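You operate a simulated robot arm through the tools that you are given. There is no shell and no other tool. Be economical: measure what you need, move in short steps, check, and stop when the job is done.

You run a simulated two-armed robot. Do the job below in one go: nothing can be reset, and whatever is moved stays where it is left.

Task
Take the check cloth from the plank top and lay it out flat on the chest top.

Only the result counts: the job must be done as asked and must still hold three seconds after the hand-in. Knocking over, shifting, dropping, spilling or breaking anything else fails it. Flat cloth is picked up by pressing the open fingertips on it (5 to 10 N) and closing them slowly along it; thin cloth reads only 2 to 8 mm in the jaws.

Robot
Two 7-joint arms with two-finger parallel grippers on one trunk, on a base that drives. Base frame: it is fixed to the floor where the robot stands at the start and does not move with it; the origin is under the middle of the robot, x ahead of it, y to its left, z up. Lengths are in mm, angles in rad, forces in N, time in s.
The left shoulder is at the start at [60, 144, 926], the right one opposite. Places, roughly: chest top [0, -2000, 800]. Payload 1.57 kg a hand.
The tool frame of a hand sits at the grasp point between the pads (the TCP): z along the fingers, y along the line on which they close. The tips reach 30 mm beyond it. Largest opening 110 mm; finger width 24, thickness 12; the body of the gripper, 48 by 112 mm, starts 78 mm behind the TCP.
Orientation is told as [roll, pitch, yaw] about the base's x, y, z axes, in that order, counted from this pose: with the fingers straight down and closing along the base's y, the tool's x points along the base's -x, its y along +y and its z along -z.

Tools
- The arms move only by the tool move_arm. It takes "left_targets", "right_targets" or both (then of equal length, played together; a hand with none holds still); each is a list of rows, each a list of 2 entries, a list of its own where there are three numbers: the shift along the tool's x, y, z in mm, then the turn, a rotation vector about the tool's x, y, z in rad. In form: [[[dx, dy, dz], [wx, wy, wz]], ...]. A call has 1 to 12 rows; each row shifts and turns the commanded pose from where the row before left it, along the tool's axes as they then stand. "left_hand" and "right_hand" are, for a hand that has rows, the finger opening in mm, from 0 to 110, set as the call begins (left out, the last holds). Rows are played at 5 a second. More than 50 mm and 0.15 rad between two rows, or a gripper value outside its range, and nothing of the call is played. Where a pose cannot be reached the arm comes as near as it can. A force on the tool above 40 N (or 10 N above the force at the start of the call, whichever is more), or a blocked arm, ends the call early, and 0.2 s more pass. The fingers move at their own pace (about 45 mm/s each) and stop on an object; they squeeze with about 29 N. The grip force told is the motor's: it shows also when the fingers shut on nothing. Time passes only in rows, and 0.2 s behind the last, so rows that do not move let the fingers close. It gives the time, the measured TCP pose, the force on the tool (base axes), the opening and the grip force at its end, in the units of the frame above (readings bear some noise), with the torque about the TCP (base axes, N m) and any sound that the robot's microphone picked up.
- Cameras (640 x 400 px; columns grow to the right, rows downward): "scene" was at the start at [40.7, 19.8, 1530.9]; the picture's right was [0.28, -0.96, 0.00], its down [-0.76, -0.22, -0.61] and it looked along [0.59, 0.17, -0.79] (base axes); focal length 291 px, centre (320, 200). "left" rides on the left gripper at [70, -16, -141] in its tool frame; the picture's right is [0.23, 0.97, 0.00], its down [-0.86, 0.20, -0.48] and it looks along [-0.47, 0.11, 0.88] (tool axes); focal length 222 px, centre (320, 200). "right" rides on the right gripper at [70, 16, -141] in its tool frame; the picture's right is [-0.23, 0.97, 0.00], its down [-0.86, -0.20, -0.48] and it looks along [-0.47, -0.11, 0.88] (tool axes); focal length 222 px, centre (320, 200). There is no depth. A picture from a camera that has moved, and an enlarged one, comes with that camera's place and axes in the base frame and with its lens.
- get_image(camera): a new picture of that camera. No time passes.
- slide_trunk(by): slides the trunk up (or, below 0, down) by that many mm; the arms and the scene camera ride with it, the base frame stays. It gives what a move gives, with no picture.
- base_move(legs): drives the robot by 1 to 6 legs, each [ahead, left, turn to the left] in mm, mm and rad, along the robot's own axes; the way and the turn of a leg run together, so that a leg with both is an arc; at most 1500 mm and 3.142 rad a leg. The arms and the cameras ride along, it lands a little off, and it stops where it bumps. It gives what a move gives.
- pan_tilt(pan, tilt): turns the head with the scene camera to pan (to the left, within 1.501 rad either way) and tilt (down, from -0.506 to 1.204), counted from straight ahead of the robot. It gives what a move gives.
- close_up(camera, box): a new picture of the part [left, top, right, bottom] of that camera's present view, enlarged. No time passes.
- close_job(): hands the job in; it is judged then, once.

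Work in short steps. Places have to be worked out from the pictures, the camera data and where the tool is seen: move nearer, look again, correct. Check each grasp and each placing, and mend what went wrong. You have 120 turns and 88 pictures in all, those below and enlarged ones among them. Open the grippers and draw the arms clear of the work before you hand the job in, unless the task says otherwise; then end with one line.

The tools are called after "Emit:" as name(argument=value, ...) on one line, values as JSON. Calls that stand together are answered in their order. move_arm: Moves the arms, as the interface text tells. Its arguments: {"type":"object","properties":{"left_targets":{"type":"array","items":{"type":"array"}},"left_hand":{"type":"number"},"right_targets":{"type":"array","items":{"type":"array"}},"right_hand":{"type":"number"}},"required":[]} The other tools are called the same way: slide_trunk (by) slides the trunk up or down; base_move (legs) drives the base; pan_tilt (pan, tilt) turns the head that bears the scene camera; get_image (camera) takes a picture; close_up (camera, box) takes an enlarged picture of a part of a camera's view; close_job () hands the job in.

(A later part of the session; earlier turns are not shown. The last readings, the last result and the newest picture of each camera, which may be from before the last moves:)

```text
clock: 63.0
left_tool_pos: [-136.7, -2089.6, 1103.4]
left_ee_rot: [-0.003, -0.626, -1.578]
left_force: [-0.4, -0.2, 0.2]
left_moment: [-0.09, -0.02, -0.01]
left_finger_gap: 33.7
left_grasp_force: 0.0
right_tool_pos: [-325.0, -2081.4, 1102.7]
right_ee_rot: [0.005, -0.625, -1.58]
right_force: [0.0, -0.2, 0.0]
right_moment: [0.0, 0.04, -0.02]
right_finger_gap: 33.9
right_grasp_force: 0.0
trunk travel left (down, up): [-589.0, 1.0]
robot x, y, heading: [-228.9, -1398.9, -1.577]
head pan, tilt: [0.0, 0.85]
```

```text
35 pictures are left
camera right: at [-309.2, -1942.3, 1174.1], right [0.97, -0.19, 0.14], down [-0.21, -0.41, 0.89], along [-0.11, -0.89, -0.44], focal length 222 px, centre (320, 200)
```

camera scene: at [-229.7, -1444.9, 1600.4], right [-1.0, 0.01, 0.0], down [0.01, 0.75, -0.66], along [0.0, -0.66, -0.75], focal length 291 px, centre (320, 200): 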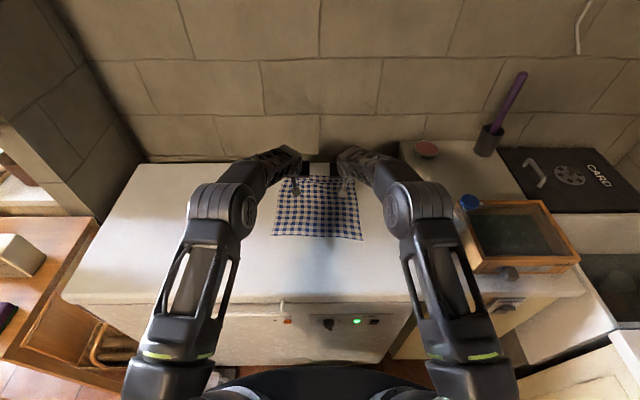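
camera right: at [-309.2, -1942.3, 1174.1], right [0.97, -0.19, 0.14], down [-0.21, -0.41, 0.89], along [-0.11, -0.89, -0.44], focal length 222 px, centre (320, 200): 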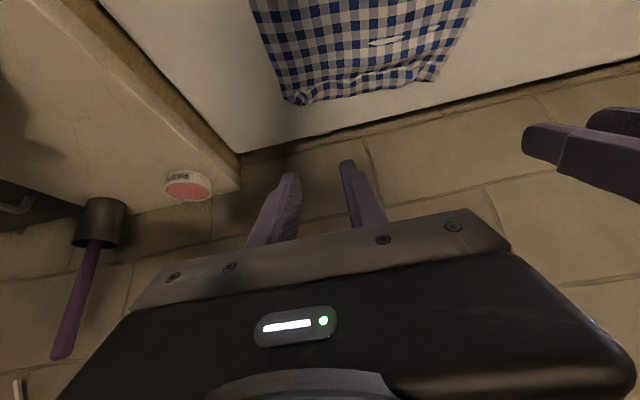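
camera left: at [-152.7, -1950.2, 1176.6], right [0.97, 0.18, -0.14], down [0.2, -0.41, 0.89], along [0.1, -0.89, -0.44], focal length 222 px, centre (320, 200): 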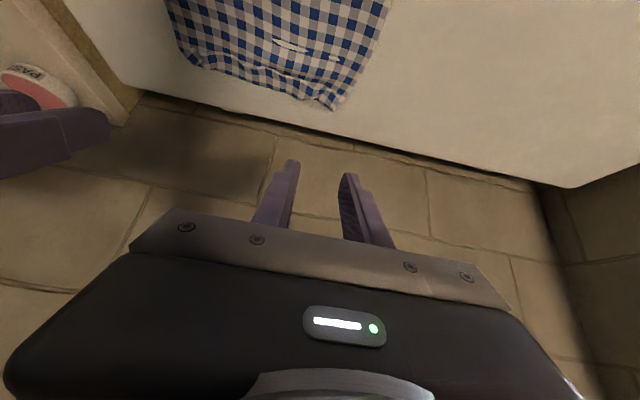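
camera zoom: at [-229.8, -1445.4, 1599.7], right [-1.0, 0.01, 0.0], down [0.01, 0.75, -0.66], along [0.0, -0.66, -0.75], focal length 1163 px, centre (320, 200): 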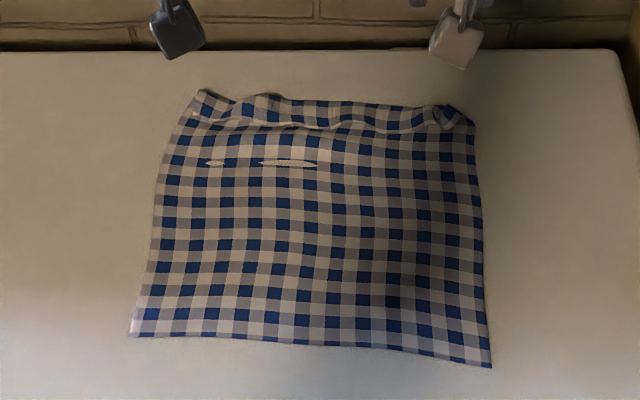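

A row was slightly over the step limit. I repeat with smaller steps.

Emit:
move_arm(left_targets=[[[38, 8, -27], [0, 0, 0]], [[38, 8, -27], [0, 0, 0]], [[0, 0, 0], [0, 0.148, 0]], [[0, 0, 0], [0, 0.148, 0]], [[0, 0, 0], [0, 0.148, 0]], [[0, 0, 0], [0, 0.148, 0]], [[0, 0, 0], [0, 0.034, 0]], [[0, 0, 45], [0, 0, 0]], [[0, 0, 45], [0, 0, 0]], [[0, 0, 45], [0, 0, 0]], [[0, 0, 45], [0, 0, 0]], [[0, 0, 0], [0, 0, 0]]], right_targets=[[[39, 0, -29], [0, 0, 0]], [[39, 0, -29], [0, 0, 0]], [[0, 0, 0], [0, 0.148, 0]], [[0, 0, 0], [0, 0.148, 0]], [[0, 0, 0], [0, 0.148, 0]], [[0, 0, 0], [0, 0.148, 0]], [[0, 0, 0], [0, 0.034, 0]], [[0, 0, 45], [0, 0, 0]], [[0, 0, 45], [0, 0, 0]], [[0, 0, 45], [0, 0, 0]], [[0, 0, 45], [0, 0, 0]], [[0, 0, 0], [0, 0, 0]]])

Emit:
get_image(camera="left")

Emit:
get_image(camera="right")

```text
clock: 65.6
left_tool_pos: [-123.2, -1997.6, 919.9]
left_ee_rot: [-0.003, 0.001, -1.577]
left_force: [-0.1, 1.2, -0.1]
left_moment: [0.01, 0.01, 0.02]
left_finger_gap: 34.4
left_grasp_force: 0.2
right_tool_pos: [-323.2, -1987.3, 922.6]
right_ee_rot: [0.006, -0.001, -1.575]
right_force: [-0.6, 0.1, -0.2]
right_moment: [-0.03, 0.01, 0.0]
right_finger_gap: 33.9
right_grasp_force: 0.0
trunk travel left (down, up): [-589.0, 1.0]
robot x, y, heading: [-226.9, -1401.2, -1.577]
head pan, tilt: [0.0, 0.85]
```

```text
34 pictures are left
camera left: at [-138.5, -1927.6, 1061.4], right [0.98, 0.22, 0.0], down [0.19, -0.86, 0.48], along [0.1, -0.47, -0.88], focal length 222 px, centre (320, 200)
```

left: 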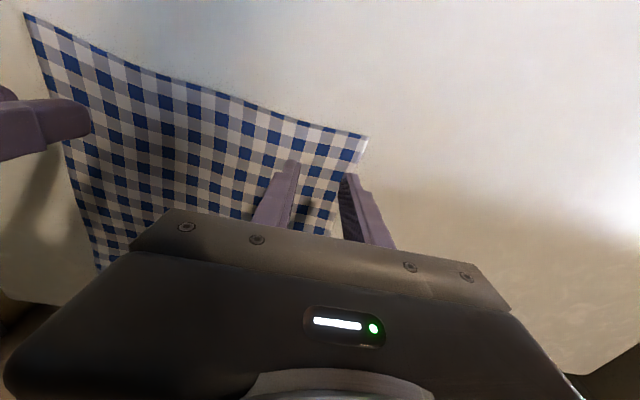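

```text
33 pictures are left
camera right: at [-308.2, -1917.5, 1062.5], right [0.97, -0.23, 0.0], down [-0.21, -0.85, 0.48], along [-0.11, -0.47, -0.88], focal length 222 px, centre (320, 200)
```

right: 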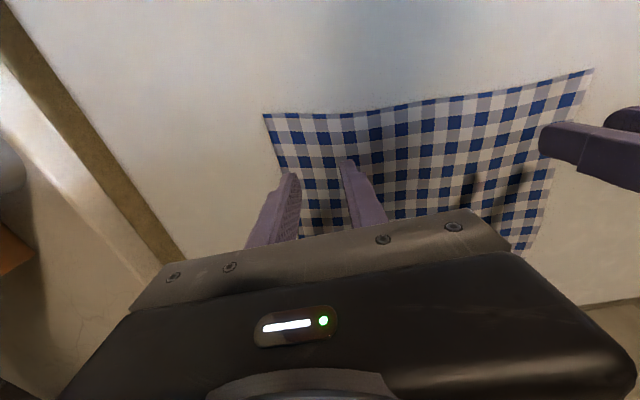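

Corners sit at (−85,−1965) and (−362,−1935). I move both hands slightly inward and lower to contact.

Emit:
move_arm(left_targets=[[[0, -12, 20], [0, 0, 0]], [[0, 0, 14], [0, 0, 0]], [[0, 0, 4], [0, 0, 0]], [[0, 0, 2], [0, 0, 0]], [[0, 0, 0], [0, 0, 0]]], right_targets=[[[5, 10, 20], [0, 0, 0]], [[0, 0, 15], [0, 0, 0]], [[0, 0, 5], [0, 0, 0]], [[0, 0, 2], [0, 0, 0]], [[0, 0, 0], [0, 0, 0]]])

```text
clock: 66.8
left_tool_pos: [-134.4, -1996.0, 880.8]
left_ee_rot: [-0.004, 0.0, -1.579]
left_force: [-0.5, -0.3, 10.3]
left_moment: [0.06, -0.14, 0.03]
left_finger_gap: 34.0
left_grasp_force: 0.1
right_tool_pos: [-313.6, -1982.6, 881.7]
right_ee_rot: [0.006, -0.004, -1.578]
right_force: [0.2, -2.2, 9.0]
right_moment: [0.02, 0.15, -0.02]
right_finger_gap: 34.2
right_grasp_force: 0.1
trunk travel left (down, up): [-589.0, 1.0]
robot x, y, heading: [-228.3, -1395.3, -1.576]
head pan, tilt: [0.0, 0.85]
```

Pressing ~10 N each. I drag both toward me 40 mm slowly.

Emit:
move_arm(left_targets=[[[5, 0, 0], [0, 0, 0]], [[5, 0, 0], [0, 0, 0]], [[5, 0, 0], [0, 0, 0]], [[5, 0, 0], [0, 0, 0]], [[5, 0, 0], [0, 0, 0]], [[5, 0, 0], [0, 0, 0]], [[5, 0, 0], [0, 0, 0]], [[5, 0, 0], [0, 0, 0]], [[0, 0, 0], [0, 0, 0]]], right_targets=[[[5, 0, 0], [0, 0, 0]], [[5, 0, 0], [0, 0, 0]], [[5, 0, 0], [0, 0, 0]], [[5, 0, 0], [0, 0, 0]], [[5, 0, 0], [0, 0, 0]], [[5, 0, 0], [0, 0, 0]], [[5, 0, 0], [0, 0, 0]], [[5, 0, 0], [0, 0, 0]], [[0, 0, 0], [0, 0, 0]]])

Emit:
close_up(camera="scene", box=[240, 150, 400, 250])

```text
clock: 68.8
left_tool_pos: [-134.6, -1957.0, 881.2]
left_ee_rot: [-0.005, -0.002, -1.578]
left_force: [-0.1, -3.7, 19.7]
left_moment: [0.0, -0.31, -0.05]
left_finger_gap: 33.9
left_grasp_force: 0.2
right_tool_pos: [-313.0, -1942.2, 881.0]
right_ee_rot: [0.005, -0.002, -1.575]
right_force: [0.3, -3.1, 13.6]
right_moment: [-0.04, 0.24, 0.04]
right_finger_gap: 34.1
right_grasp_force: 0.0
trunk travel left (down, up): [-589.0, 1.0]
robot x, y, heading: [-228.7, -1395.7, -1.581]
head pan, tilt: [0.0, 0.85]
```

```text
4.00 times, centred on (320, 200) of scene
camera zoom: at [-229.9, -1445.7, 1599.9], right [-1.0, 0.01, 0.0], down [0.01, 0.75, -0.66], along [0.0, -0.66, -0.75], focal length 1163 px, centre (320, 200)
```

zoom: 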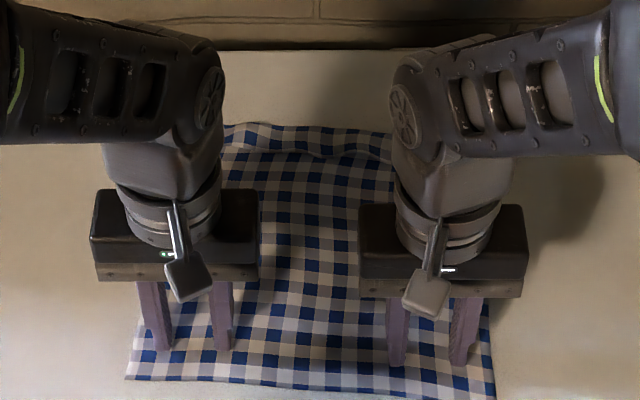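

The whole cloth slid without opening the ruck, but this is useful: I bring it another 50 mm nearer so the far hem is reachable with upright tools.

Emit:
move_arm(left_targets=[[[5, 0, -0.3], [0, 0, 0]], [[5, 0, 0], [0, 0, 0]], [[5, 0, 0], [0, 0, 0]], [[5, 0, 0], [0, 0, 0]], [[5, 0, 0], [0, 0, 0]], [[5, 0, 0], [0, 0, 0]], [[5, 0, 0], [0, 0, 0]], [[5, 0, 0], [0, 0, 0]], [[5, 0, 0], [0, 0, 0]], [[5, 0, 0], [0, 0, 0]], [[0, 0, 0], [0, 0, 0]]], right_targets=[[[5, 0, 0], [0, 0, 0]], [[5, 0, 0], [0, 0, 0]], [[5, 0, 0], [0, 0, 0]], [[5, 0, 0], [0, 0, 0]], [[5, 0, 0], [0, 0, 0]], [[5, 0, 0], [0, 0, 0]], [[5, 0, 0], [0, 0, 0]], [[5, 0, 0], [0, 0, 0]], [[5, 0, 0], [0, 0, 0]], [[5, 0, 0], [0, 0, 0]], [[0, 0, 0], [0, 0, 0]]])

Emit:
move_arm(left_targets=[[[0, 0, -10], [0, 0, 0]], [[0, 0, -35], [0, 0, 0]], [[0, 0, -45], [0, 0, 0]], [[20, 20, -40], [0, 0, 0]], [[0, 40, -20], [0, 0, 0]]], right_targets=[[[0, 0, -10], [0, 0, 0]], [[0, 0, -35], [0, 0, 0]], [[0, 0, -45], [0, 0, 0]], [[20, -20, -40], [0, 0, 0]], [[0, -40, -20], [0, 0, 0]]])

Emit:
close_up(camera="scene", box=[224, 160, 416, 280])

```text
clock: 71.2
left_tool_pos: [-134.5, -1905.6, 881.7]
left_ee_rot: [-0.004, 0.0, -1.577]
left_force: [0.3, -3.0, 14.4]
left_moment: [0.04, -0.23, -0.05]
left_finger_gap: 33.4
left_grasp_force: 0.0
right_tool_pos: [-312.5, -1892.3, 880.9]
right_ee_rot: [0.005, -0.002, -1.577]
right_force: [0.7, -3.8, 20.0]
right_moment: [-0.02, 0.34, 0.06]
right_finger_gap: 33.9
right_grasp_force: 0.0
trunk travel left (down, up): [-589.0, 1.0]
robot x, y, heading: [-225.8, -1402.1, -1.576]
head pan, tilt: [0.0, 0.85]
```

```text
clock: 72.4
left_tool_pos: [-73.3, -1889.4, 1030.1]
left_ee_rot: [-0.003, 0.002, -1.581]
left_force: [0.0, -0.3, -0.1]
left_moment: [0.04, 0.0, 0.0]
left_finger_gap: 33.8
left_grasp_force: 0.1
right_tool_pos: [-373.9, -1873.5, 1029.3]
right_ee_rot: [0.004, 0.001, -1.575]
right_force: [0.3, 0.9, -0.9]
right_moment: [-0.02, 0.02, -0.01]
right_finger_gap: 34.1
right_grasp_force: 0.1
trunk travel left (down, up): [-589.0, 1.0]
robot x, y, heading: [-227.9, -1398.3, -1.577]
head pan, tilt: [0.0, 0.85]
```

```text
3.33 times, centred on (320, 220) of scene
camera zoom: at [-229.8, -1448.7, 1599.6], right [-1.0, 0.01, 0.0], down [0.01, 0.75, -0.66], along [0.0, -0.66, -0.75], focal length 969 px, centre (320, 133)
```

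zoom: 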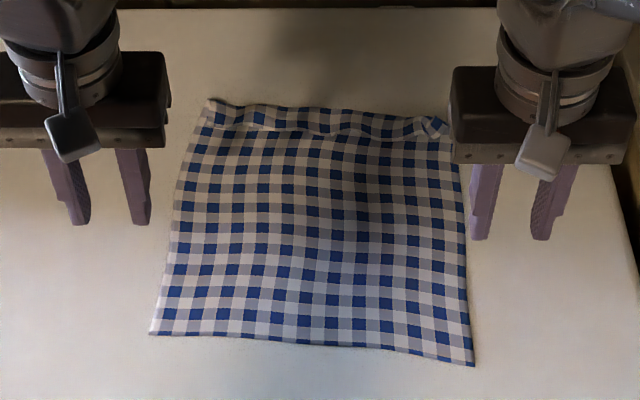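

The remaining strip at the far side could be the hem folded back on top (275 + 2×25 ≈ 325). I zoom in to tell.

Emit:
close_up(camera="scene", box=[280, 180, 328, 210])

Emit:
close_up(camera="scene", box=[320, 180, 368, 210])

```text
13.33 times, centred on (304, 195) of scene
camera zoom: at [-229.8, -1448.7, 1599.6], right [-1.0, 0.01, 0.0], down [0.01, 0.75, -0.66], along [0.0, -0.66, -0.75], focal length 3877 px, centre (533, 267)
```

zoom: 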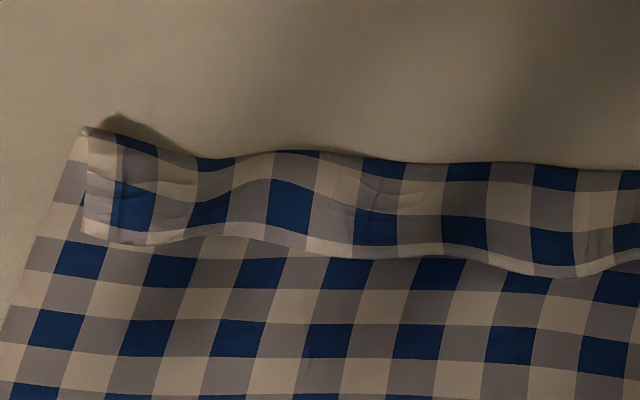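

```text
13.33 times, centred on (344, 195) of scene
camera zoom: at [-229.8, -1448.7, 1599.6], right [-1.0, 0.01, 0.0], down [0.01, 0.75, -0.66], along [0.0, -0.66, -0.75], focal length 3877 px, centre (0, 267)
```

zoom: 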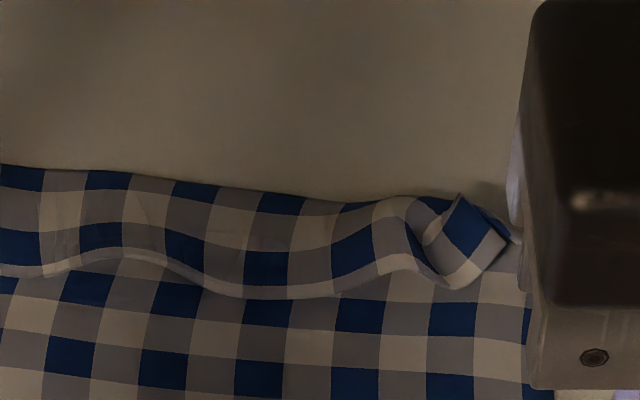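

Confirmed: the far hem (~34 mm) is folded back on top. I first pull the cloth another 50 mm nearer (room to the front edge at −1747) so the far hem is in upright reach.

Emit:
move_arm(left_targets=[[[0, -40, 20], [0, 0, 0]], [[-20, -20, 40], [0, 0, 0]], [[0, 0, 45], [0, 0, 0]], [[0, 0, 35], [0, 0, 0]], [[0, 0, 9.5], [0, 0, 0]], [[0, 0, 0], [0, 0, 0]]], right_targets=[[[0, 40, 20], [0, 0, 0]], [[-20, 20, 40], [0, 0, 0]], [[0, 0, 45], [0, 0, 0]], [[0, 0, 35], [0, 0, 0]], [[0, 0, 9], [0, 0, 0]], [[0, 0, 0], [0, 0, 0]]])

Emit:
move_arm(left_targets=[[[5, 0, 0], [0, 0, 0]], [[5, 0, 0], [0, 0, 0]], [[5, 0, 0], [0, 0, 0]], [[5, 0, 0], [0, 0, 0]], [[5, 0, 0], [0, 0, 0]], [[5, 0, 0], [0, 0, 0]], [[5, 0, 0], [0, 0, 0]], [[5, 0, 0], [0, 0, 0]], [[5, 0, 0], [0, 0, 0]], [[5, 0, 0], [0, 0, 0]], [[0, 0, 0], [0, 0, 0]]], right_targets=[[[5, 0, 0], [0, 0, 0]], [[5, 0, 0], [0, 0, 0]], [[5, 0, 0], [0, 0, 0]], [[5, 0, 0], [0, 0, 0]], [[5, 0, 0], [0, 0, 0]], [[5, 0, 0], [0, 0, 0]], [[5, 0, 0], [0, 0, 0]], [[5, 0, 0], [0, 0, 0]], [[5, 0, 0], [0, 0, 0]], [[5, 0, 0], [0, 0, 0]], [[0, 0, 0], [0, 0, 0]]])

Emit:
close_up(camera="scene", box=[224, 160, 416, 280])

```text
clock: 73.8
left_tool_pos: [-134.6, -1906.6, 881.3]
left_ee_rot: [-0.004, -0.002, -1.581]
left_force: [0.0, -1.3, 7.0]
left_moment: [-0.02, -0.15, -0.01]
left_finger_gap: 34.3
left_grasp_force: 0.0
right_tool_pos: [-311.8, -1893.5, 880.2]
right_ee_rot: [0.004, -0.001, -1.577]
right_force: [0.6, -0.3, 2.7]
right_moment: [-0.03, 0.03, 0.0]
right_finger_gap: 33.8
right_grasp_force: 0.0
trunk travel left (down, up): [-589.0, 1.0]
robot x, y, heading: [-229.0, -1397.4, -1.58]
head pan, tilt: [0.0, 0.85]
```

```text
clock: 76.2
left_tool_pos: [-133.8, -1856.1, 881.2]
left_ee_rot: [-0.003, -0.001, -1.577]
left_force: [0.1, -2.6, 12.9]
left_moment: [-0.06, -0.23, -0.07]
left_finger_gap: 33.9
left_grasp_force: 0.1
right_tool_pos: [-313.0, -1841.4, 881.6]
right_ee_rot: [0.006, -0.001, -1.576]
right_force: [0.1, -0.4, 2.9]
right_moment: [0.02, 0.07, 0.03]
right_finger_gap: 34.0
right_grasp_force: 0.1
trunk travel left (down, up): [-589.0, 1.0]
robot x, y, heading: [-227.4, -1395.0, -1.586]
head pan, tilt: [0.0, 0.85]
```

```text
3.33 times, centred on (320, 220) of scene
camera zoom: at [-229.9, -1447.1, 1599.7], right [-1.0, 0.01, 0.0], down [0.01, 0.75, -0.66], along [0.0, -0.66, -0.75], focal length 969 px, centre (320, 133)
```

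zoom: 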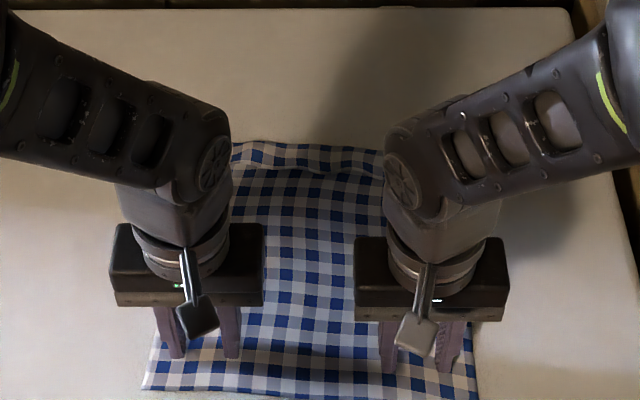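

The far fold is now at y≈−2080..−2105, its free hem at ≈−2050..−2068. I'll hold the body with the left hand at (−194,−2006) and set the right hand on the folded strip.

Emit:
move_arm(left_targets=[[[0, 0, -40], [0, 0, 0]], [[-30, -12, 0], [0, 0, 0]], [[-30, -12, 0], [0, 0, 0]], [[-30, -12, 0], [0, 0, 0]], [[-30, -12, 0], [0, 0, 0]], [[-30, -12, 0], [0, 0, 0]], [[0, 0, 30], [0, 0, 0]], [[0, 0, 10], [0, 0, 0]], [[0, 0, 0], [0, 0, 0]]], right_targets=[[[0, 0, -40], [0, 0, 0]], [[-45, 0, 0], [0, 0, 0]], [[-45, 0, 0], [0, 0, 0]], [[-45, 0, 0], [0, 0, 0]], [[-45, 0, 0], [0, 0, 0]], [[-45, 0, 0], [0, 0, 0]], [[0, 0, 25], [0, 0, 0]], [[0, 0, 10], [0, 0, 0]], [[0, 0, 0], [0, 0, 0]]])

Emit:
get_image(camera="right")

Emit:
close_up(camera="scene", box=[224, 160, 416, 280])

```text
clock: 78.2
left_tool_pos: [-195.1, -2006.2, 882.0]
left_ee_rot: [-0.003, 0.0, -1.579]
left_force: [-0.4, -0.4, 3.9]
left_moment: [0.02, -0.03, -0.01]
left_finger_gap: 33.8
left_grasp_force: 0.0
right_tool_pos: [-312.9, -2068.6, 885.3]
right_ee_rot: [0.003, 0.0, -1.578]
right_force: [-0.6, -0.1, 0.3]
right_moment: [-0.02, -0.03, 0.03]
right_finger_gap: 34.0
right_grasp_force: 0.0
trunk travel left (down, up): [-589.0, 1.0]
robot x, y, heading: [-227.6, -1396.3, -1.576]
head pan, tilt: [0.0, 0.85]
```

```text
27 pictures are left
camera right: at [-299.1, -1998.2, 1025.8], right [0.97, -0.23, 0.0], down [-0.21, -0.85, 0.48], along [-0.11, -0.47, -0.88], focal length 222 px, centre (320, 200)
```

right: 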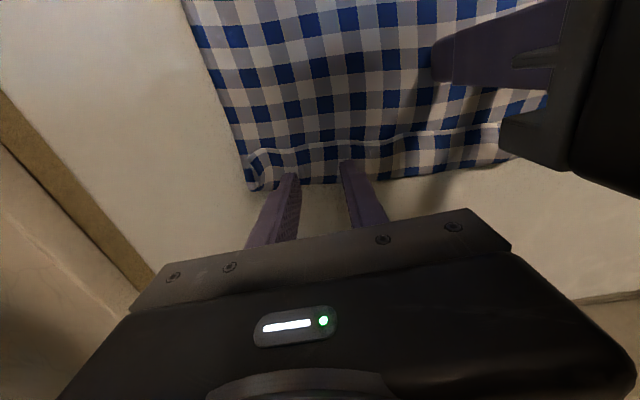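

```text
3.33 times, centred on (320, 220) of scene
camera zoom: at [-229.8, -1447.7, 1599.7], right [-1.0, 0.01, 0.0], down [0.01, 0.75, -0.66], along [0.0, -0.66, -0.75], focal length 969 px, centre (320, 133)
```

zoom: 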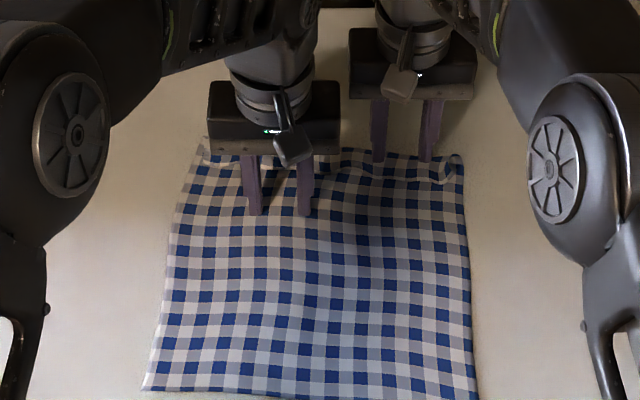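

The strip here spans y −2042 to −2077. I move the right tips back 13 mm to sit at its free hem, press it lightly, press the left hold harder, then push outward.

Emit:
move_arm(left_targets=[[[0, 0, 1], [0, 0, 0]], [[0, 0, 0.7], [0, 0, 0]], [[0, 0, 0], [0, 0, 0]], [[0, 0, 0], [0, 0, 0]]], right_targets=[[[13, 0, 0], [0, 0, 0]], [[0, 0, 3], [0, 0, 0]], [[0, 0, 1.5], [0, 0, 0]], [[0, 0, 0], [0, 0, 0]]])

Emit:
move_arm(right_targets=[[[-5, 0, 0], [0, 0, 0]], [[-5, 0, 0], [0, 0, 0]], [[-5, 0, 0], [0, 0, 0]], [[-5, 0, 0], [0, 0, 0]], [[-5, 0, 0], [0, 0, 0]], [[0, 0, 0], [0, 0, 0]]])

Emit:
get_image(camera="right")

```text
clock: 79.2
left_tool_pos: [-193.7, -2007.1, 882.1]
left_ee_rot: [-0.003, -0.005, -1.579]
left_force: [0.0, -1.9, 17.2]
left_moment: [0.02, -0.24, -0.03]
left_finger_gap: 33.9
left_grasp_force: 0.1
right_tool_pos: [-313.3, -2054.4, 882.8]
right_ee_rot: [0.006, -0.001, -1.578]
right_force: [1.1, 0.1, 3.2]
right_moment: [0.02, 0.01, 0.0]
right_finger_gap: 34.0
right_grasp_force: 0.2
trunk travel left (down, up): [-589.0, 1.0]
robot x, y, heading: [-227.8, -1396.6, -1.576]
head pan, tilt: [0.0, 0.85]
```

```text
clock: 80.6
left_tool_pos: [-193.9, -2006.4, 882.8]
left_ee_rot: [-0.002, -0.004, -1.579]
left_force: [0.7, -5.0, 24.0]
left_moment: [-0.06, -0.36, -0.04]
left_finger_gap: 34.1
left_grasp_force: 0.6
right_tool_pos: [-313.9, -2078.9, 882.3]
right_ee_rot: [0.007, 0.0, -1.575]
right_force: [0.9, 1.2, 1.4]
right_moment: [0.07, 0.02, 0.03]
right_finger_gap: 33.8
right_grasp_force: 0.1
trunk travel left (down, up): [-589.0, 1.0]
robot x, y, heading: [-228.8, -1399.1, -1.574]
head pan, tilt: [0.0, 0.85]
```

```text
25 pictures are left
camera right: at [-299.1, -2008.8, 1022.9], right [0.97, -0.23, 0.0], down [-0.21, -0.85, 0.48], along [-0.11, -0.47, -0.88], focal length 222 px, centre (320, 200)
```

right: 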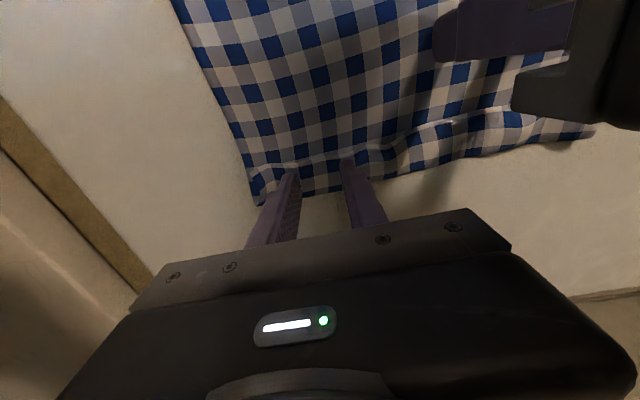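

It works: the hem follows the fingers and the fold rolls outward. I add a touch of pressure and push another 30 mm.

Emit:
move_arm(right_targets=[[[-5, 0, 0.6], [0, 0, 0]], [[-5, 0, 0.4], [0, 0, 0]], [[-5, 0, 0], [0, 0, 0]], [[-5, 0, 0], [0, 0, 0]], [[-5, 0, 0], [0, 0, 0]], [[-5, 0, 0], [0, 0, 0]], [[-5, 0, 0], [0, 0, 0]], [[0, 0, 0], [0, 0, 0]]])

Emit:
get_image(camera="right")

```text
clock: 82.4
left_tool_pos: [-194.9, -2005.6, 881.6]
left_ee_rot: [-0.004, -0.001, -1.579]
left_force: [-1.6, -6.1, 20.6]
left_moment: [-0.17, -0.23, 0.01]
left_finger_gap: 34.2
left_grasp_force: 0.2
right_tool_pos: [-314.7, -2093.2, 882.2]
right_ee_rot: [0.007, -0.006, -1.578]
right_force: [1.9, 2.7, 9.8]
right_moment: [0.15, 0.08, 0.02]
right_finger_gap: 33.6
right_grasp_force: 0.0
right hand out of reach, approached as far as the arm can: row 4, 5, 6, 7
trunk travel left (down, up): [-589.0, 1.0]
robot x, y, heading: [-226.7, -1400.1, -1.577]
head pan, tilt: [0.0, 0.85]
```

```text
24 pictures are left
camera right: at [-299.4, -2022.7, 1022.2], right [0.97, -0.23, 0.01], down [-0.21, -0.85, 0.48], along [-0.11, -0.47, -0.88], focal length 222 px, centre (320, 200)
```

right: 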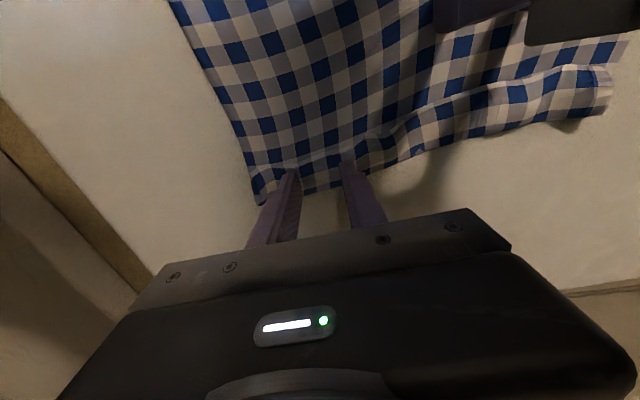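

Upright reach ends here; ~18 mm remains. I tilt the right hand forward 0.3 rad, which lets it reach the commanded point and completes the push.

Emit:
move_arm(right_targets=[[[0, 0, -0.6], [0, -0.06, 0]], [[0, 0, -0.6], [0, -0.06, 0]], [[0, 0, -0.6], [0, -0.06, 0]], [[0, 0, -0.6], [0, -0.06, 0]], [[0, 0, -0.6], [0, -0.06, 0]], [[-4.8, 0, 1.5], [0, 0, 0]], [[0, 0, 0], [0, 0, 0]]])

Emit:
get_image(camera="right")

```text
clock: 84.0
left_tool_pos: [-195.8, -2005.1, 881.0]
left_ee_rot: [-0.004, -0.002, -1.58]
left_force: [-2.1, -3.2, 25.6]
left_moment: [-0.05, -0.3, 0.03]
left_finger_gap: 34.5
left_grasp_force: 0.1
right_tool_pos: [-314.5, -2097.4, 885.4]
right_ee_rot: [0.004, -0.303, -1.578]
right_force: [0.4, 1.1, 2.1]
right_moment: [0.06, 0.04, -0.04]
right_finger_gap: 33.2
right_grasp_force: 0.1
trunk travel left (down, up): [-589.0, 1.0]
robot x, y, heading: [-228.4, -1399.2, -1.576]
head pan, tilt: [0.0, 0.85]
```

```text
23 pictures are left
camera right: at [-299.5, -1989.3, 997.6], right [0.97, -0.22, 0.07], down [-0.21, -0.67, 0.71], along [-0.11, -0.71, -0.7], focal length 222 px, centre (320, 200)
```

right: 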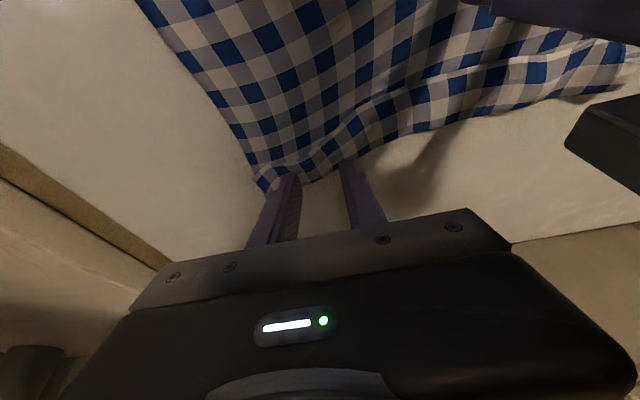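

The tilt restored reach. I push 20 mm more with slightly more pressure.

Emit:
move_arm(right_targets=[[[0.2, 0, 1.0], [0, 0, 0]], [[-4.8, 0, 1.5], [0, 0, 0]], [[-4.8, 0, 1.5], [0, 0, 0]], [[-4.8, 0, 1.5], [0, 0, 0]], [[-4.8, 0, 1.5], [0, 0, 0]], [[0, 0, 0], [0, 0, 0]]])

Emit:
get_image(camera="right")

```text
clock: 85.4
left_tool_pos: [-194.4, -2006.3, 880.5]
left_ee_rot: [-0.002, -0.002, -1.583]
left_force: [-3.8, -6.0, 21.5]
left_moment: [-0.15, -0.2, 0.02]
left_finger_gap: 34.2
left_grasp_force: 0.2
right_tool_pos: [-315.2, -2118.6, 884.8]
right_ee_rot: [0.005, -0.303, -1.578]
right_force: [2.1, 5.0, 9.3]
right_moment: [0.25, 0.08, -0.09]
right_finger_gap: 31.6
right_grasp_force: 0.0
trunk travel left (down, up): [-589.0, 1.0]
robot x, y, heading: [-225.9, -1403.5, -1.576]
head pan, tilt: [0.0, 0.85]
```

```text
22 pictures are left
camera right: at [-299.7, -2009.3, 997.3], right [0.97, -0.22, 0.07], down [-0.21, -0.67, 0.71], along [-0.11, -0.71, -0.7], focal length 222 px, centre (320, 200)
```

right: 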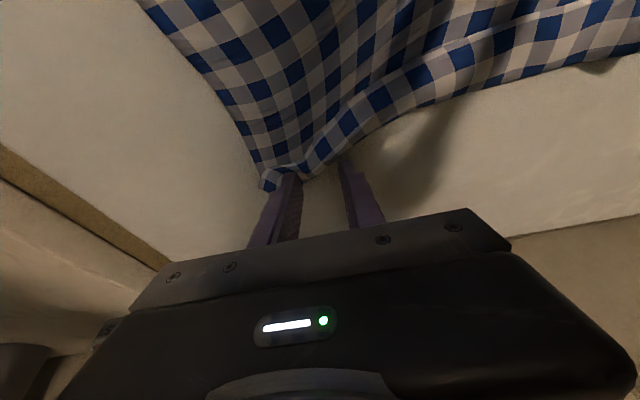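

The right corner is out. I lift the right hand clear and look at the result.

Emit:
move_arm(right_targets=[[[-2, 0, -5], [0, 0, 0]], [[-12, 0, -38], [0, 0, 0]], [[0, 0, -48], [0, 0, 0]], [[0, -30, -38], [0, 0, 0]]])

Emit:
close_up(camera="scene", box=[272, 160, 384, 230])

```text
clock: 86.4
left_tool_pos: [-194.2, -2004.7, 880.7]
left_ee_rot: [-0.002, -0.003, -1.579]
left_force: [0.2, 0.5, 30.8]
left_moment: [0.04, -0.38, -0.06]
left_finger_gap: 33.6
left_grasp_force: 0.1
right_tool_pos: [-346.8, -2091.5, 1009.6]
right_ee_rot: [0.006, -0.302, -1.576]
right_force: [0.6, -0.2, -0.1]
right_moment: [0.01, -0.01, 0.01]
right_finger_gap: 34.1
right_grasp_force: 0.1
trunk travel left (down, up): [-589.0, 1.0]
robot x, y, heading: [-229.6, -1399.3, -1.577]
head pan, tilt: [0.0, 0.85]
```

```text
5.71 times, centred on (328, 195) of scene
camera zoom: at [-230.5, -1445.0, 1599.8], right [-1.0, 0.01, 0.0], down [0.01, 0.75, -0.66], along [0.0, -0.66, -0.75], focal length 1662 px, centre (274, 229)
```

zoom: 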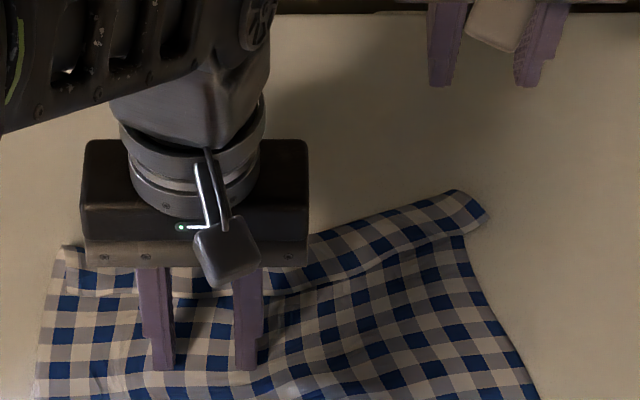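

The whole right side slid outward instead of unrolling, and the hem is still folded. I first press on that strip and drag it back ~36 mm to undo the skew; then I'll pinch the flap and lift it over.

Emit:
move_arm(left_targets=[[[0, 0, -1], [0, 0, 0]], [[0, 0, 0], [0, 0, 0]], [[0, 0, 0], [0, 0, 0]], [[0, 0, 0], [0, 0, 0]], [[0, 0, 0], [0, 0, 0]], [[0, 0, 0], [0, 0, 0]]], right_targets=[[[6.4, 7.2, 30.2], [0, 0, 0]], [[6.4, 7.2, 30.2], [0, 0, 0]], [[6.4, 7.2, 30.2], [0, 0, 0]], [[6.4, 7.2, 30.2], [0, 0, 0]], [[0.6, 0, 1.9], [0, 0, 0]], [[0, 0, 0], [0, 0, 0]]])

```text
clock: 87.8
left_tool_pos: [-194.4, -2006.5, 882.2]
left_ee_rot: [-0.004, 0.001, -1.581]
left_force: [-0.1, 0.1, 19.3]
left_moment: [0.05, -0.23, 0.01]
left_finger_gap: 33.5
left_grasp_force: 0.0
right_tool_pos: [-315.6, -2103.7, 886.2]
right_ee_rot: [0.005, -0.303, -1.577]
right_force: [0.8, 0.7, 0.5]
right_moment: [0.02, -0.01, -0.02]
right_finger_gap: 33.9
right_grasp_force: 0.1
trunk travel left (down, up): [-589.0, 1.0]
robot x, y, heading: [-228.9, -1399.6, -1.579]
head pan, tilt: [0.0, 0.85]
```

Just touching. I press ~3 mm more and drag back.

Emit:
move_arm(right_targets=[[[0.9, 0, 2.9], [0, 0, 0]], [[5.7, 0, -1.8], [0, 0, 0]], [[5.7, 0, -1.8], [0, 0, 0]], [[5.7, 0, -1.8], [0, 0, 0]], [[5.7, 0, -1.8], [0, 0, 0]], [[5.7, 0, -1.8], [0, 0, 0]], [[5.7, 0, -1.8], [0, 0, 0]], [[0, 0, 0], [0, 0, 0]]])

Emit:
get_image(camera="right")

```text
clock: 89.6
left_tool_pos: [-194.9, -2007.3, 881.9]
left_ee_rot: [-0.004, -0.001, -1.58]
left_force: [-2.0, -1.3, 6.2]
left_moment: [-0.04, -0.04, -0.01]
left_finger_gap: 33.3
left_grasp_force: 0.1
right_tool_pos: [-315.6, -2071.3, 884.2]
right_ee_rot: [0.005, -0.305, -1.579]
right_force: [-0.6, -4.0, 23.3]
right_moment: [-0.08, 0.4, 0.09]
right_finger_gap: 33.6
right_grasp_force: 0.0
trunk travel left (down, up): [-589.0, 1.0]
robot x, y, heading: [-231.2, -1398.6, -1.579]
head pan, tilt: [0.0, 0.85]
```

```text
20 pictures are left
camera right: at [-300.5, -1961.0, 997.0], right [0.97, -0.22, 0.07], down [-0.21, -0.67, 0.71], along [-0.11, -0.71, -0.7], focal length 222 px, centre (320, 200)
```

right: 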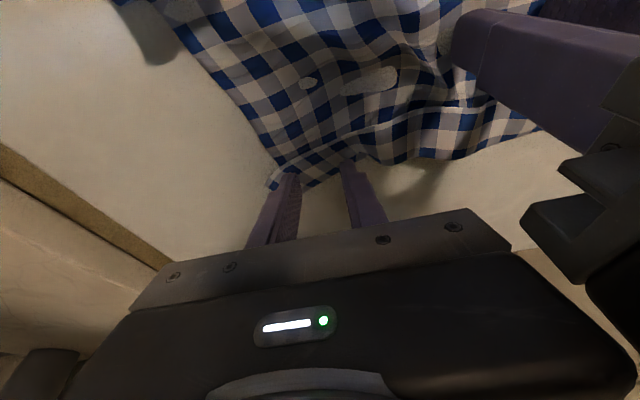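

The strip is back near y −2070 under the right fingers. I ease to a light press and close slowly to pick the top flap.

Emit:
move_arm(right_targets=[[[-0.5, 0, -1.7], [0, 0, 0]], [[0, 6, 0], [0, 0, 0]], [[0, 0, 0], [0, 0, 0]]], right_hand=31)

Emit:
move_arm(right_targets=[[[0, 0, 0], [0, 0, 0]]], right_hand=28)

Emit:
move_arm(right_targets=[[[0, 0, 0], [0, 0, 0]]], right_hand=25)

Emit:
move_arm(right_targets=[[[0, 0, 0], [0, 0, 0]]], right_hand=22)

Emit:
move_arm(right_targets=[[[0, 0, 0], [0, 0, 0]]], right_hand=19)

Emit:
close_up(camera="right", box=[220, 100, 420, 225])

```text
clock: 90.4
left_tool_pos: [-193.6, -2005.5, 881.8]
left_ee_rot: [-0.003, -0.002, -1.581]
left_force: [-0.2, -1.4, 5.2]
left_moment: [-0.02, -0.03, -0.01]
left_finger_gap: 33.7
left_grasp_force: 0.1
right_tool_pos: [-309.1, -2068.3, 883.2]
right_ee_rot: [0.004, -0.302, -1.578]
right_force: [-0.9, 2.2, 17.9]
right_moment: [0.09, 0.34, -0.02]
right_finger_gap: 31.9
right_grasp_force: 1.1
trunk travel left (down, up): [-589.0, 1.0]
robot x, y, heading: [-228.7, -1399.1, -1.579]
head pan, tilt: [0.0, 0.85]
```

```text
clock: 90.8
left_tool_pos: [-194.3, -2004.7, 881.1]
left_ee_rot: [-0.003, -0.001, -1.581]
left_force: [0.6, -0.5, 3.7]
left_moment: [0.0, -0.09, 0.0]
left_finger_gap: 33.8
left_grasp_force: 0.1
right_tool_pos: [-309.9, -2069.1, 883.8]
right_ee_rot: [0.004, -0.303, -1.578]
right_force: [-2.7, 0.9, 16.7]
right_moment: [0.08, 0.36, -0.04]
right_finger_gap: 28.4
right_grasp_force: 1.9
trunk travel left (down, up): [-589.0, 1.0]
robot x, y, heading: [-231.5, -1399.3, -1.578]
head pan, tilt: [0.0, 0.85]
```

```text
clock: 91.2
left_tool_pos: [-194.0, -2005.7, 880.6]
left_ee_rot: [-0.003, 0.0, -1.58]
left_force: [0.5, 0.8, 4.5]
left_moment: [0.01, -0.11, 0.01]
left_finger_gap: 33.6
left_grasp_force: 0.0
right_tool_pos: [-310.3, -2069.5, 884.2]
right_ee_rot: [0.006, -0.302, -1.577]
right_force: [-2.1, 1.0, 14.7]
right_moment: [0.07, 0.3, -0.03]
right_finger_gap: 25.8
right_grasp_force: 0.2
trunk travel left (down, up): [-589.0, 1.0]
robot x, y, heading: [-226.4, -1397.6, -1.579]
head pan, tilt: [0.0, 0.85]
```

```text
clock: 91.6
left_tool_pos: [-193.0, -2004.7, 881.0]
left_ee_rot: [-0.003, 0.001, -1.579]
left_force: [-0.3, 1.4, 5.7]
left_moment: [0.0, -0.07, 0.04]
left_finger_gap: 33.5
left_grasp_force: 0.0
right_tool_pos: [-310.5, -2069.8, 885.2]
right_ee_rot: [0.006, -0.301, -1.579]
right_force: [-1.6, -0.5, 12.8]
right_moment: [0.05, 0.2, -0.02]
right_finger_gap: 22.7
right_grasp_force: 0.7
trunk travel left (down, up): [-589.0, 1.0]
robot x, y, heading: [-230.1, -1399.2, -1.581]
head pan, tilt: [0.0, 0.85]
```

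```text
clock: 92.0
left_tool_pos: [-194.0, -2004.7, 881.7]
left_ee_rot: [-0.003, 0.0, -1.581]
left_force: [0.6, 1.0, 5.7]
left_moment: [0.09, -0.11, 0.02]
left_finger_gap: 33.7
left_grasp_force: 0.0
right_tool_pos: [-309.9, -2069.5, 884.8]
right_ee_rot: [0.004, -0.301, -1.578]
right_force: [-1.1, 0.3, 11.3]
right_moment: [0.04, 0.15, 0.02]
right_finger_gap: 20.0
right_grasp_force: 0.2
trunk travel left (down, up): [-589.0, 1.0]
robot x, y, heading: [-229.1, -1399.2, -1.578]
head pan, tilt: [0.0, 0.85]
```

```text
3.20 times, centred on (320, 162) of right
camera zoom: at [-294.8, -1960.8, 997.5], right [0.97, -0.22, 0.07], down [-0.21, -0.67, 0.71], along [-0.11, -0.71, -0.7], focal length 711 px, centre (320, 320)
```

zoom: 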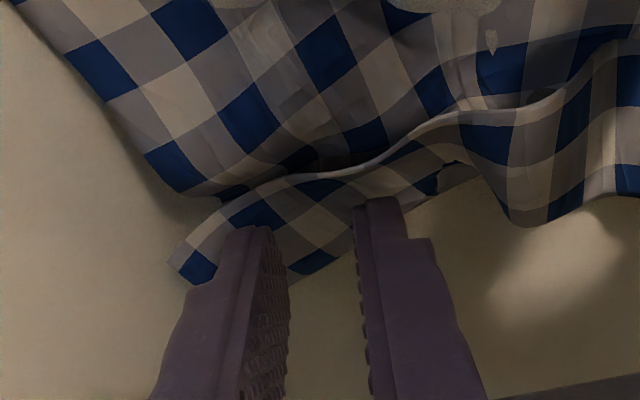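

The flap is on top with its hem slightly raised. I keep closing to pinch it.

Emit:
move_arm(right_targets=[[[0, 0, 0], [0, 0, 0]]], right_hand=16)

Emit:
move_arm(right_targets=[[[0, 0, 0], [0, 0, 0]]], right_hand=13)

Emit:
move_arm(right_targets=[[[0, 0, 0], [0, 0, 0]]], right_hand=10)

Emit:
move_arm(right_targets=[[[0, 0, 0], [0, 0, 0]]], right_hand=7)

Emit:
move_arm(right_targets=[[[0, 0, 0], [0, 0, 0]], [[0, 0, 0], [0, 0, 0]], [[0, 0, 0], [0, 0, 0]]], right_hand=0)

Emit:
close_up(camera="right", box=[220, 100, 420, 225])

```text
clock: 92.4
left_tool_pos: [-194.4, -2005.8, 881.5]
left_ee_rot: [-0.003, 0.0, -1.581]
left_force: [0.5, 2.3, 7.2]
left_moment: [0.06, -0.08, 0.03]
left_finger_gap: 33.8
left_grasp_force: 0.1
right_tool_pos: [-309.4, -2069.0, 884.0]
right_ee_rot: [0.005, -0.304, -1.578]
right_force: [-0.6, -0.8, 11.0]
right_moment: [0.05, 0.11, -0.01]
right_finger_gap: 16.5
right_grasp_force: 0.4
trunk travel left (down, up): [-589.0, 1.0]
robot x, y, heading: [-226.2, -1399.5, -1.578]
head pan, tilt: [0.0, 0.85]
```

```text
clock: 92.8
left_tool_pos: [-194.6, -2005.1, 881.6]
left_ee_rot: [-0.003, 0.002, -1.58]
left_force: [0.3, 1.8, 6.6]
left_moment: [0.04, -0.08, 0.05]
left_finger_gap: 33.7
left_grasp_force: 0.1
right_tool_pos: [-309.6, -2070.0, 884.9]
right_ee_rot: [0.004, -0.302, -1.578]
right_force: [-1.0, 0.6, 10.0]
right_moment: [0.04, 0.09, 0.01]
right_finger_gap: 13.5
right_grasp_force: 0.5
trunk travel left (down, up): [-589.0, 1.0]
robot x, y, heading: [-229.9, -1397.4, -1.579]
head pan, tilt: [0.0, 0.85]
```

```text
clock: 93.2
left_tool_pos: [-194.0, -2006.2, 880.8]
left_ee_rot: [-0.004, 0.0, -1.58]
left_force: [-0.3, 1.3, 7.3]
left_moment: [0.04, -0.08, 0.05]
left_finger_gap: 33.7
left_grasp_force: 0.0
right_tool_pos: [-309.5, -2070.0, 884.5]
right_ee_rot: [0.005, -0.301, -1.577]
right_force: [-1.0, 0.0, 10.2]
right_moment: [0.03, 0.08, 0.01]
right_finger_gap: 10.8
right_grasp_force: 2.0
trunk travel left (down, up): [-589.0, 1.0]
robot x, y, heading: [-226.9, -1396.3, -1.58]
head pan, tilt: [0.0, 0.85]
```

```text
clock: 93.6
left_tool_pos: [-194.9, -2007.7, 881.5]
left_ee_rot: [-0.003, -0.002, -1.582]
left_force: [-0.9, 2.2, 6.4]
left_moment: [0.05, -0.08, 0.0]
left_finger_gap: 33.8
left_grasp_force: 0.1
right_tool_pos: [-310.8, -2069.0, 884.0]
right_ee_rot: [0.005, -0.304, -1.576]
right_force: [0.6, 0.1, 10.0]
right_moment: [0.05, 0.06, 0.01]
right_finger_gap: 6.8
right_grasp_force: 0.0
trunk travel left (down, up): [-589.0, 1.0]
robot x, y, heading: [-225.1, -1400.6, -1.577]
head pan, tilt: [0.0, 0.85]
```

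```text
clock: 94.4
left_tool_pos: [-193.7, -2005.8, 880.5]
left_ee_rot: [-0.002, -0.001, -1.579]
left_force: [-0.6, 1.4, 6.7]
left_moment: [0.05, -0.09, 0.04]
left_finger_gap: 33.5
left_grasp_force: 0.1
right_tool_pos: [-309.8, -2070.0, 885.4]
right_ee_rot: [0.006, -0.301, -1.577]
right_force: [-0.1, -1.0, 9.3]
right_moment: [0.07, -0.01, -0.01]
right_finger_gap: 2.1
right_grasp_force: 23.3
trunk travel left (down, up): [-589.0, 1.0]
robot x, y, heading: [-229.2, -1398.5, -1.578]
head pan, tilt: [0.0, 0.85]
```

```text
3.20 times, centred on (320, 162) of right
camera zoom: at [-294.6, -1960.9, 997.6], right [0.97, -0.22, 0.07], down [-0.21, -0.67, 0.71], along [-0.11, -0.71, -0.7], focal length 711 px, centre (320, 320)
```

zoom: 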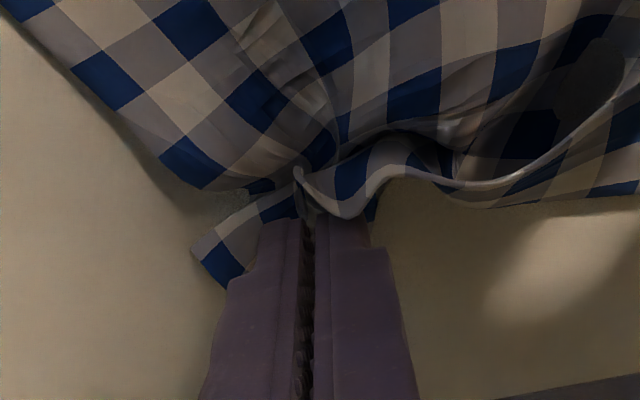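

The right hand has the flap only (2.1 mm). I lift it 25 mm and carry it outward 50 mm, left hand still holding the body.

Emit:
move_arm(right_targets=[[[-3.7, 0, -12], [0, 0, 0]], [[-3.7, 0, -12], [0, 0, 0]], [[-12.7, 0, 1.3], [0, 0, 0]], [[-12.7, 0, 1.3], [0, 0, 0]], [[-10.5, 0, 8.5], [0, 0, 0]], [[-10.5, 0, 8.5], [0, 0, 0]], [[0, 0, 0], [0, 0, 0]]])

Emit:
get_image(camera="right")

```text
clock: 96.0
left_tool_pos: [-194.3, -2006.6, 882.0]
left_ee_rot: [-0.003, -0.001, -1.58]
left_force: [0.4, 0.4, 12.9]
left_moment: [0.04, -0.17, 0.01]
left_finger_gap: 33.6
left_grasp_force: 0.0
right_tool_pos: [-309.8, -2120.3, 903.9]
right_ee_rot: [0.006, -0.302, -1.578]
right_force: [-0.4, -0.5, -0.2]
right_moment: [-0.01, 0.01, -0.01]
right_finger_gap: 1.8
right_grasp_force: 23.7
trunk travel left (down, up): [-589.0, 1.0]
robot x, y, heading: [-229.6, -1396.4, -1.577]
head pan, tilt: [0.0, 0.85]
```

```text
17 pictures are left
camera right: at [-294.6, -2010.5, 1017.2], right [0.97, -0.22, 0.07], down [-0.21, -0.67, 0.71], along [-0.11, -0.7, -0.7], focal length 222 px, centre (320, 200)
```

right: 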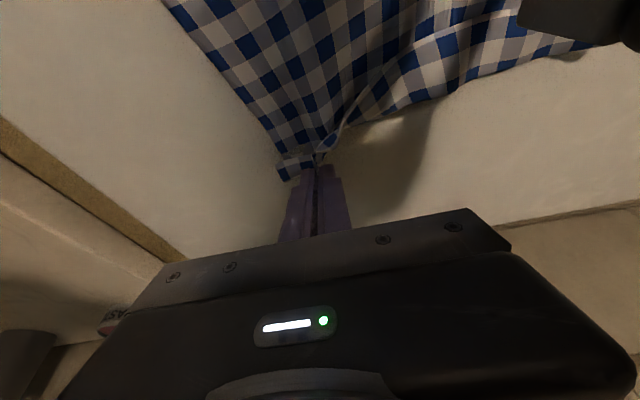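

The flap is unfolded at the right corner. I lower the right hand there and keep it gripping as an anchor, and bring the left hand, tilted, over the flap's left part.

Emit:
move_arm(left_targets=[[[0, 0, -30], [0, 0, 0]], [[0, 0, 0], [0, -0.148, 0]], [[0, 0, 0], [0, -0.148, 0]], [[-33.6, 22, 21.5], [0, 0, 0]], [[-33.6, 22, 21.5], [0, 0, 0]], [[0, 0, 0], [0, 0, 0]]], right_targets=[[[0.1, 0, 6], [0, 0, 0]], [[0.1, 0, 6], [0, 0, 0]], [[0.1, 0, 6], [0, 0, 0]], [[0, 0, 0], [0, 0, 0]], [[0, 0, 0], [0, 0, 0]], [[0, 0, 0], [0, 0, 0]]])

Emit:
get_image(camera="left")

```text
clock: 97.4
left_tool_pos: [-149.7, -2085.0, 888.4]
left_ee_rot: [-0.003, -0.295, -1.577]
left_force: [0.2, -0.2, 0.5]
left_moment: [-0.02, 0.01, 0.02]
left_finger_gap: 33.8
left_grasp_force: 0.2
right_tool_pos: [-310.1, -2125.1, 886.9]
right_ee_rot: [0.005, -0.299, -1.576]
right_force: [-0.1, -0.1, -0.6]
right_moment: [-0.01, -0.02, 0.03]
right_finger_gap: 2.0
right_grasp_force: 23.6
trunk travel left (down, up): [-589.0, 1.0]
robot x, y, heading: [-227.9, -1395.0, -1.58]
head pan, tilt: [0.0, 0.85]
```

```text
16 pictures are left
camera left: at [-166.0, -1976.3, 1002.9], right [0.98, 0.21, -0.07], down [0.2, -0.68, 0.71], along [0.1, -0.7, -0.7], focal length 222 px, centre (320, 200)
```

left: 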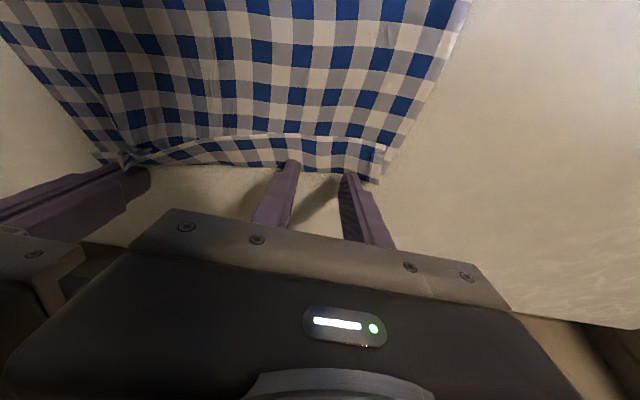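

The flap here spans y −2057..−2092. I move the left tips back 12 mm onto its middle, press, and close slowly.

Emit:
move_arm(left_targets=[[[11.5, -4, -3.5], [0, 0, 0]], [[0.9, 0, 2.9], [0, 0, 0]], [[0.7, 0, 2.2], [0, 0, 0]], [[0, 0, 0], [0, 0, 0]]])

```text
clock: 98.4
left_tool_pos: [-154.4, -2071.4, 883.2]
left_ee_rot: [-0.003, -0.298, -1.578]
left_force: [1.6, 0.4, 9.0]
left_moment: [0.03, -0.11, -0.01]
left_finger_gap: 34.2
left_grasp_force: 0.3
right_tool_pos: [-310.1, -2123.9, 888.0]
right_ee_rot: [0.006, -0.302, -1.577]
right_force: [0.5, 0.5, 0.5]
right_moment: [-0.01, 0.0, 0.05]
right_finger_gap: 1.7
right_grasp_force: 23.8
trunk travel left (down, up): [-589.0, 1.0]
robot x, y, heading: [-230.1, -1395.3, -1.577]
head pan, tilt: [0.0, 0.85]
```

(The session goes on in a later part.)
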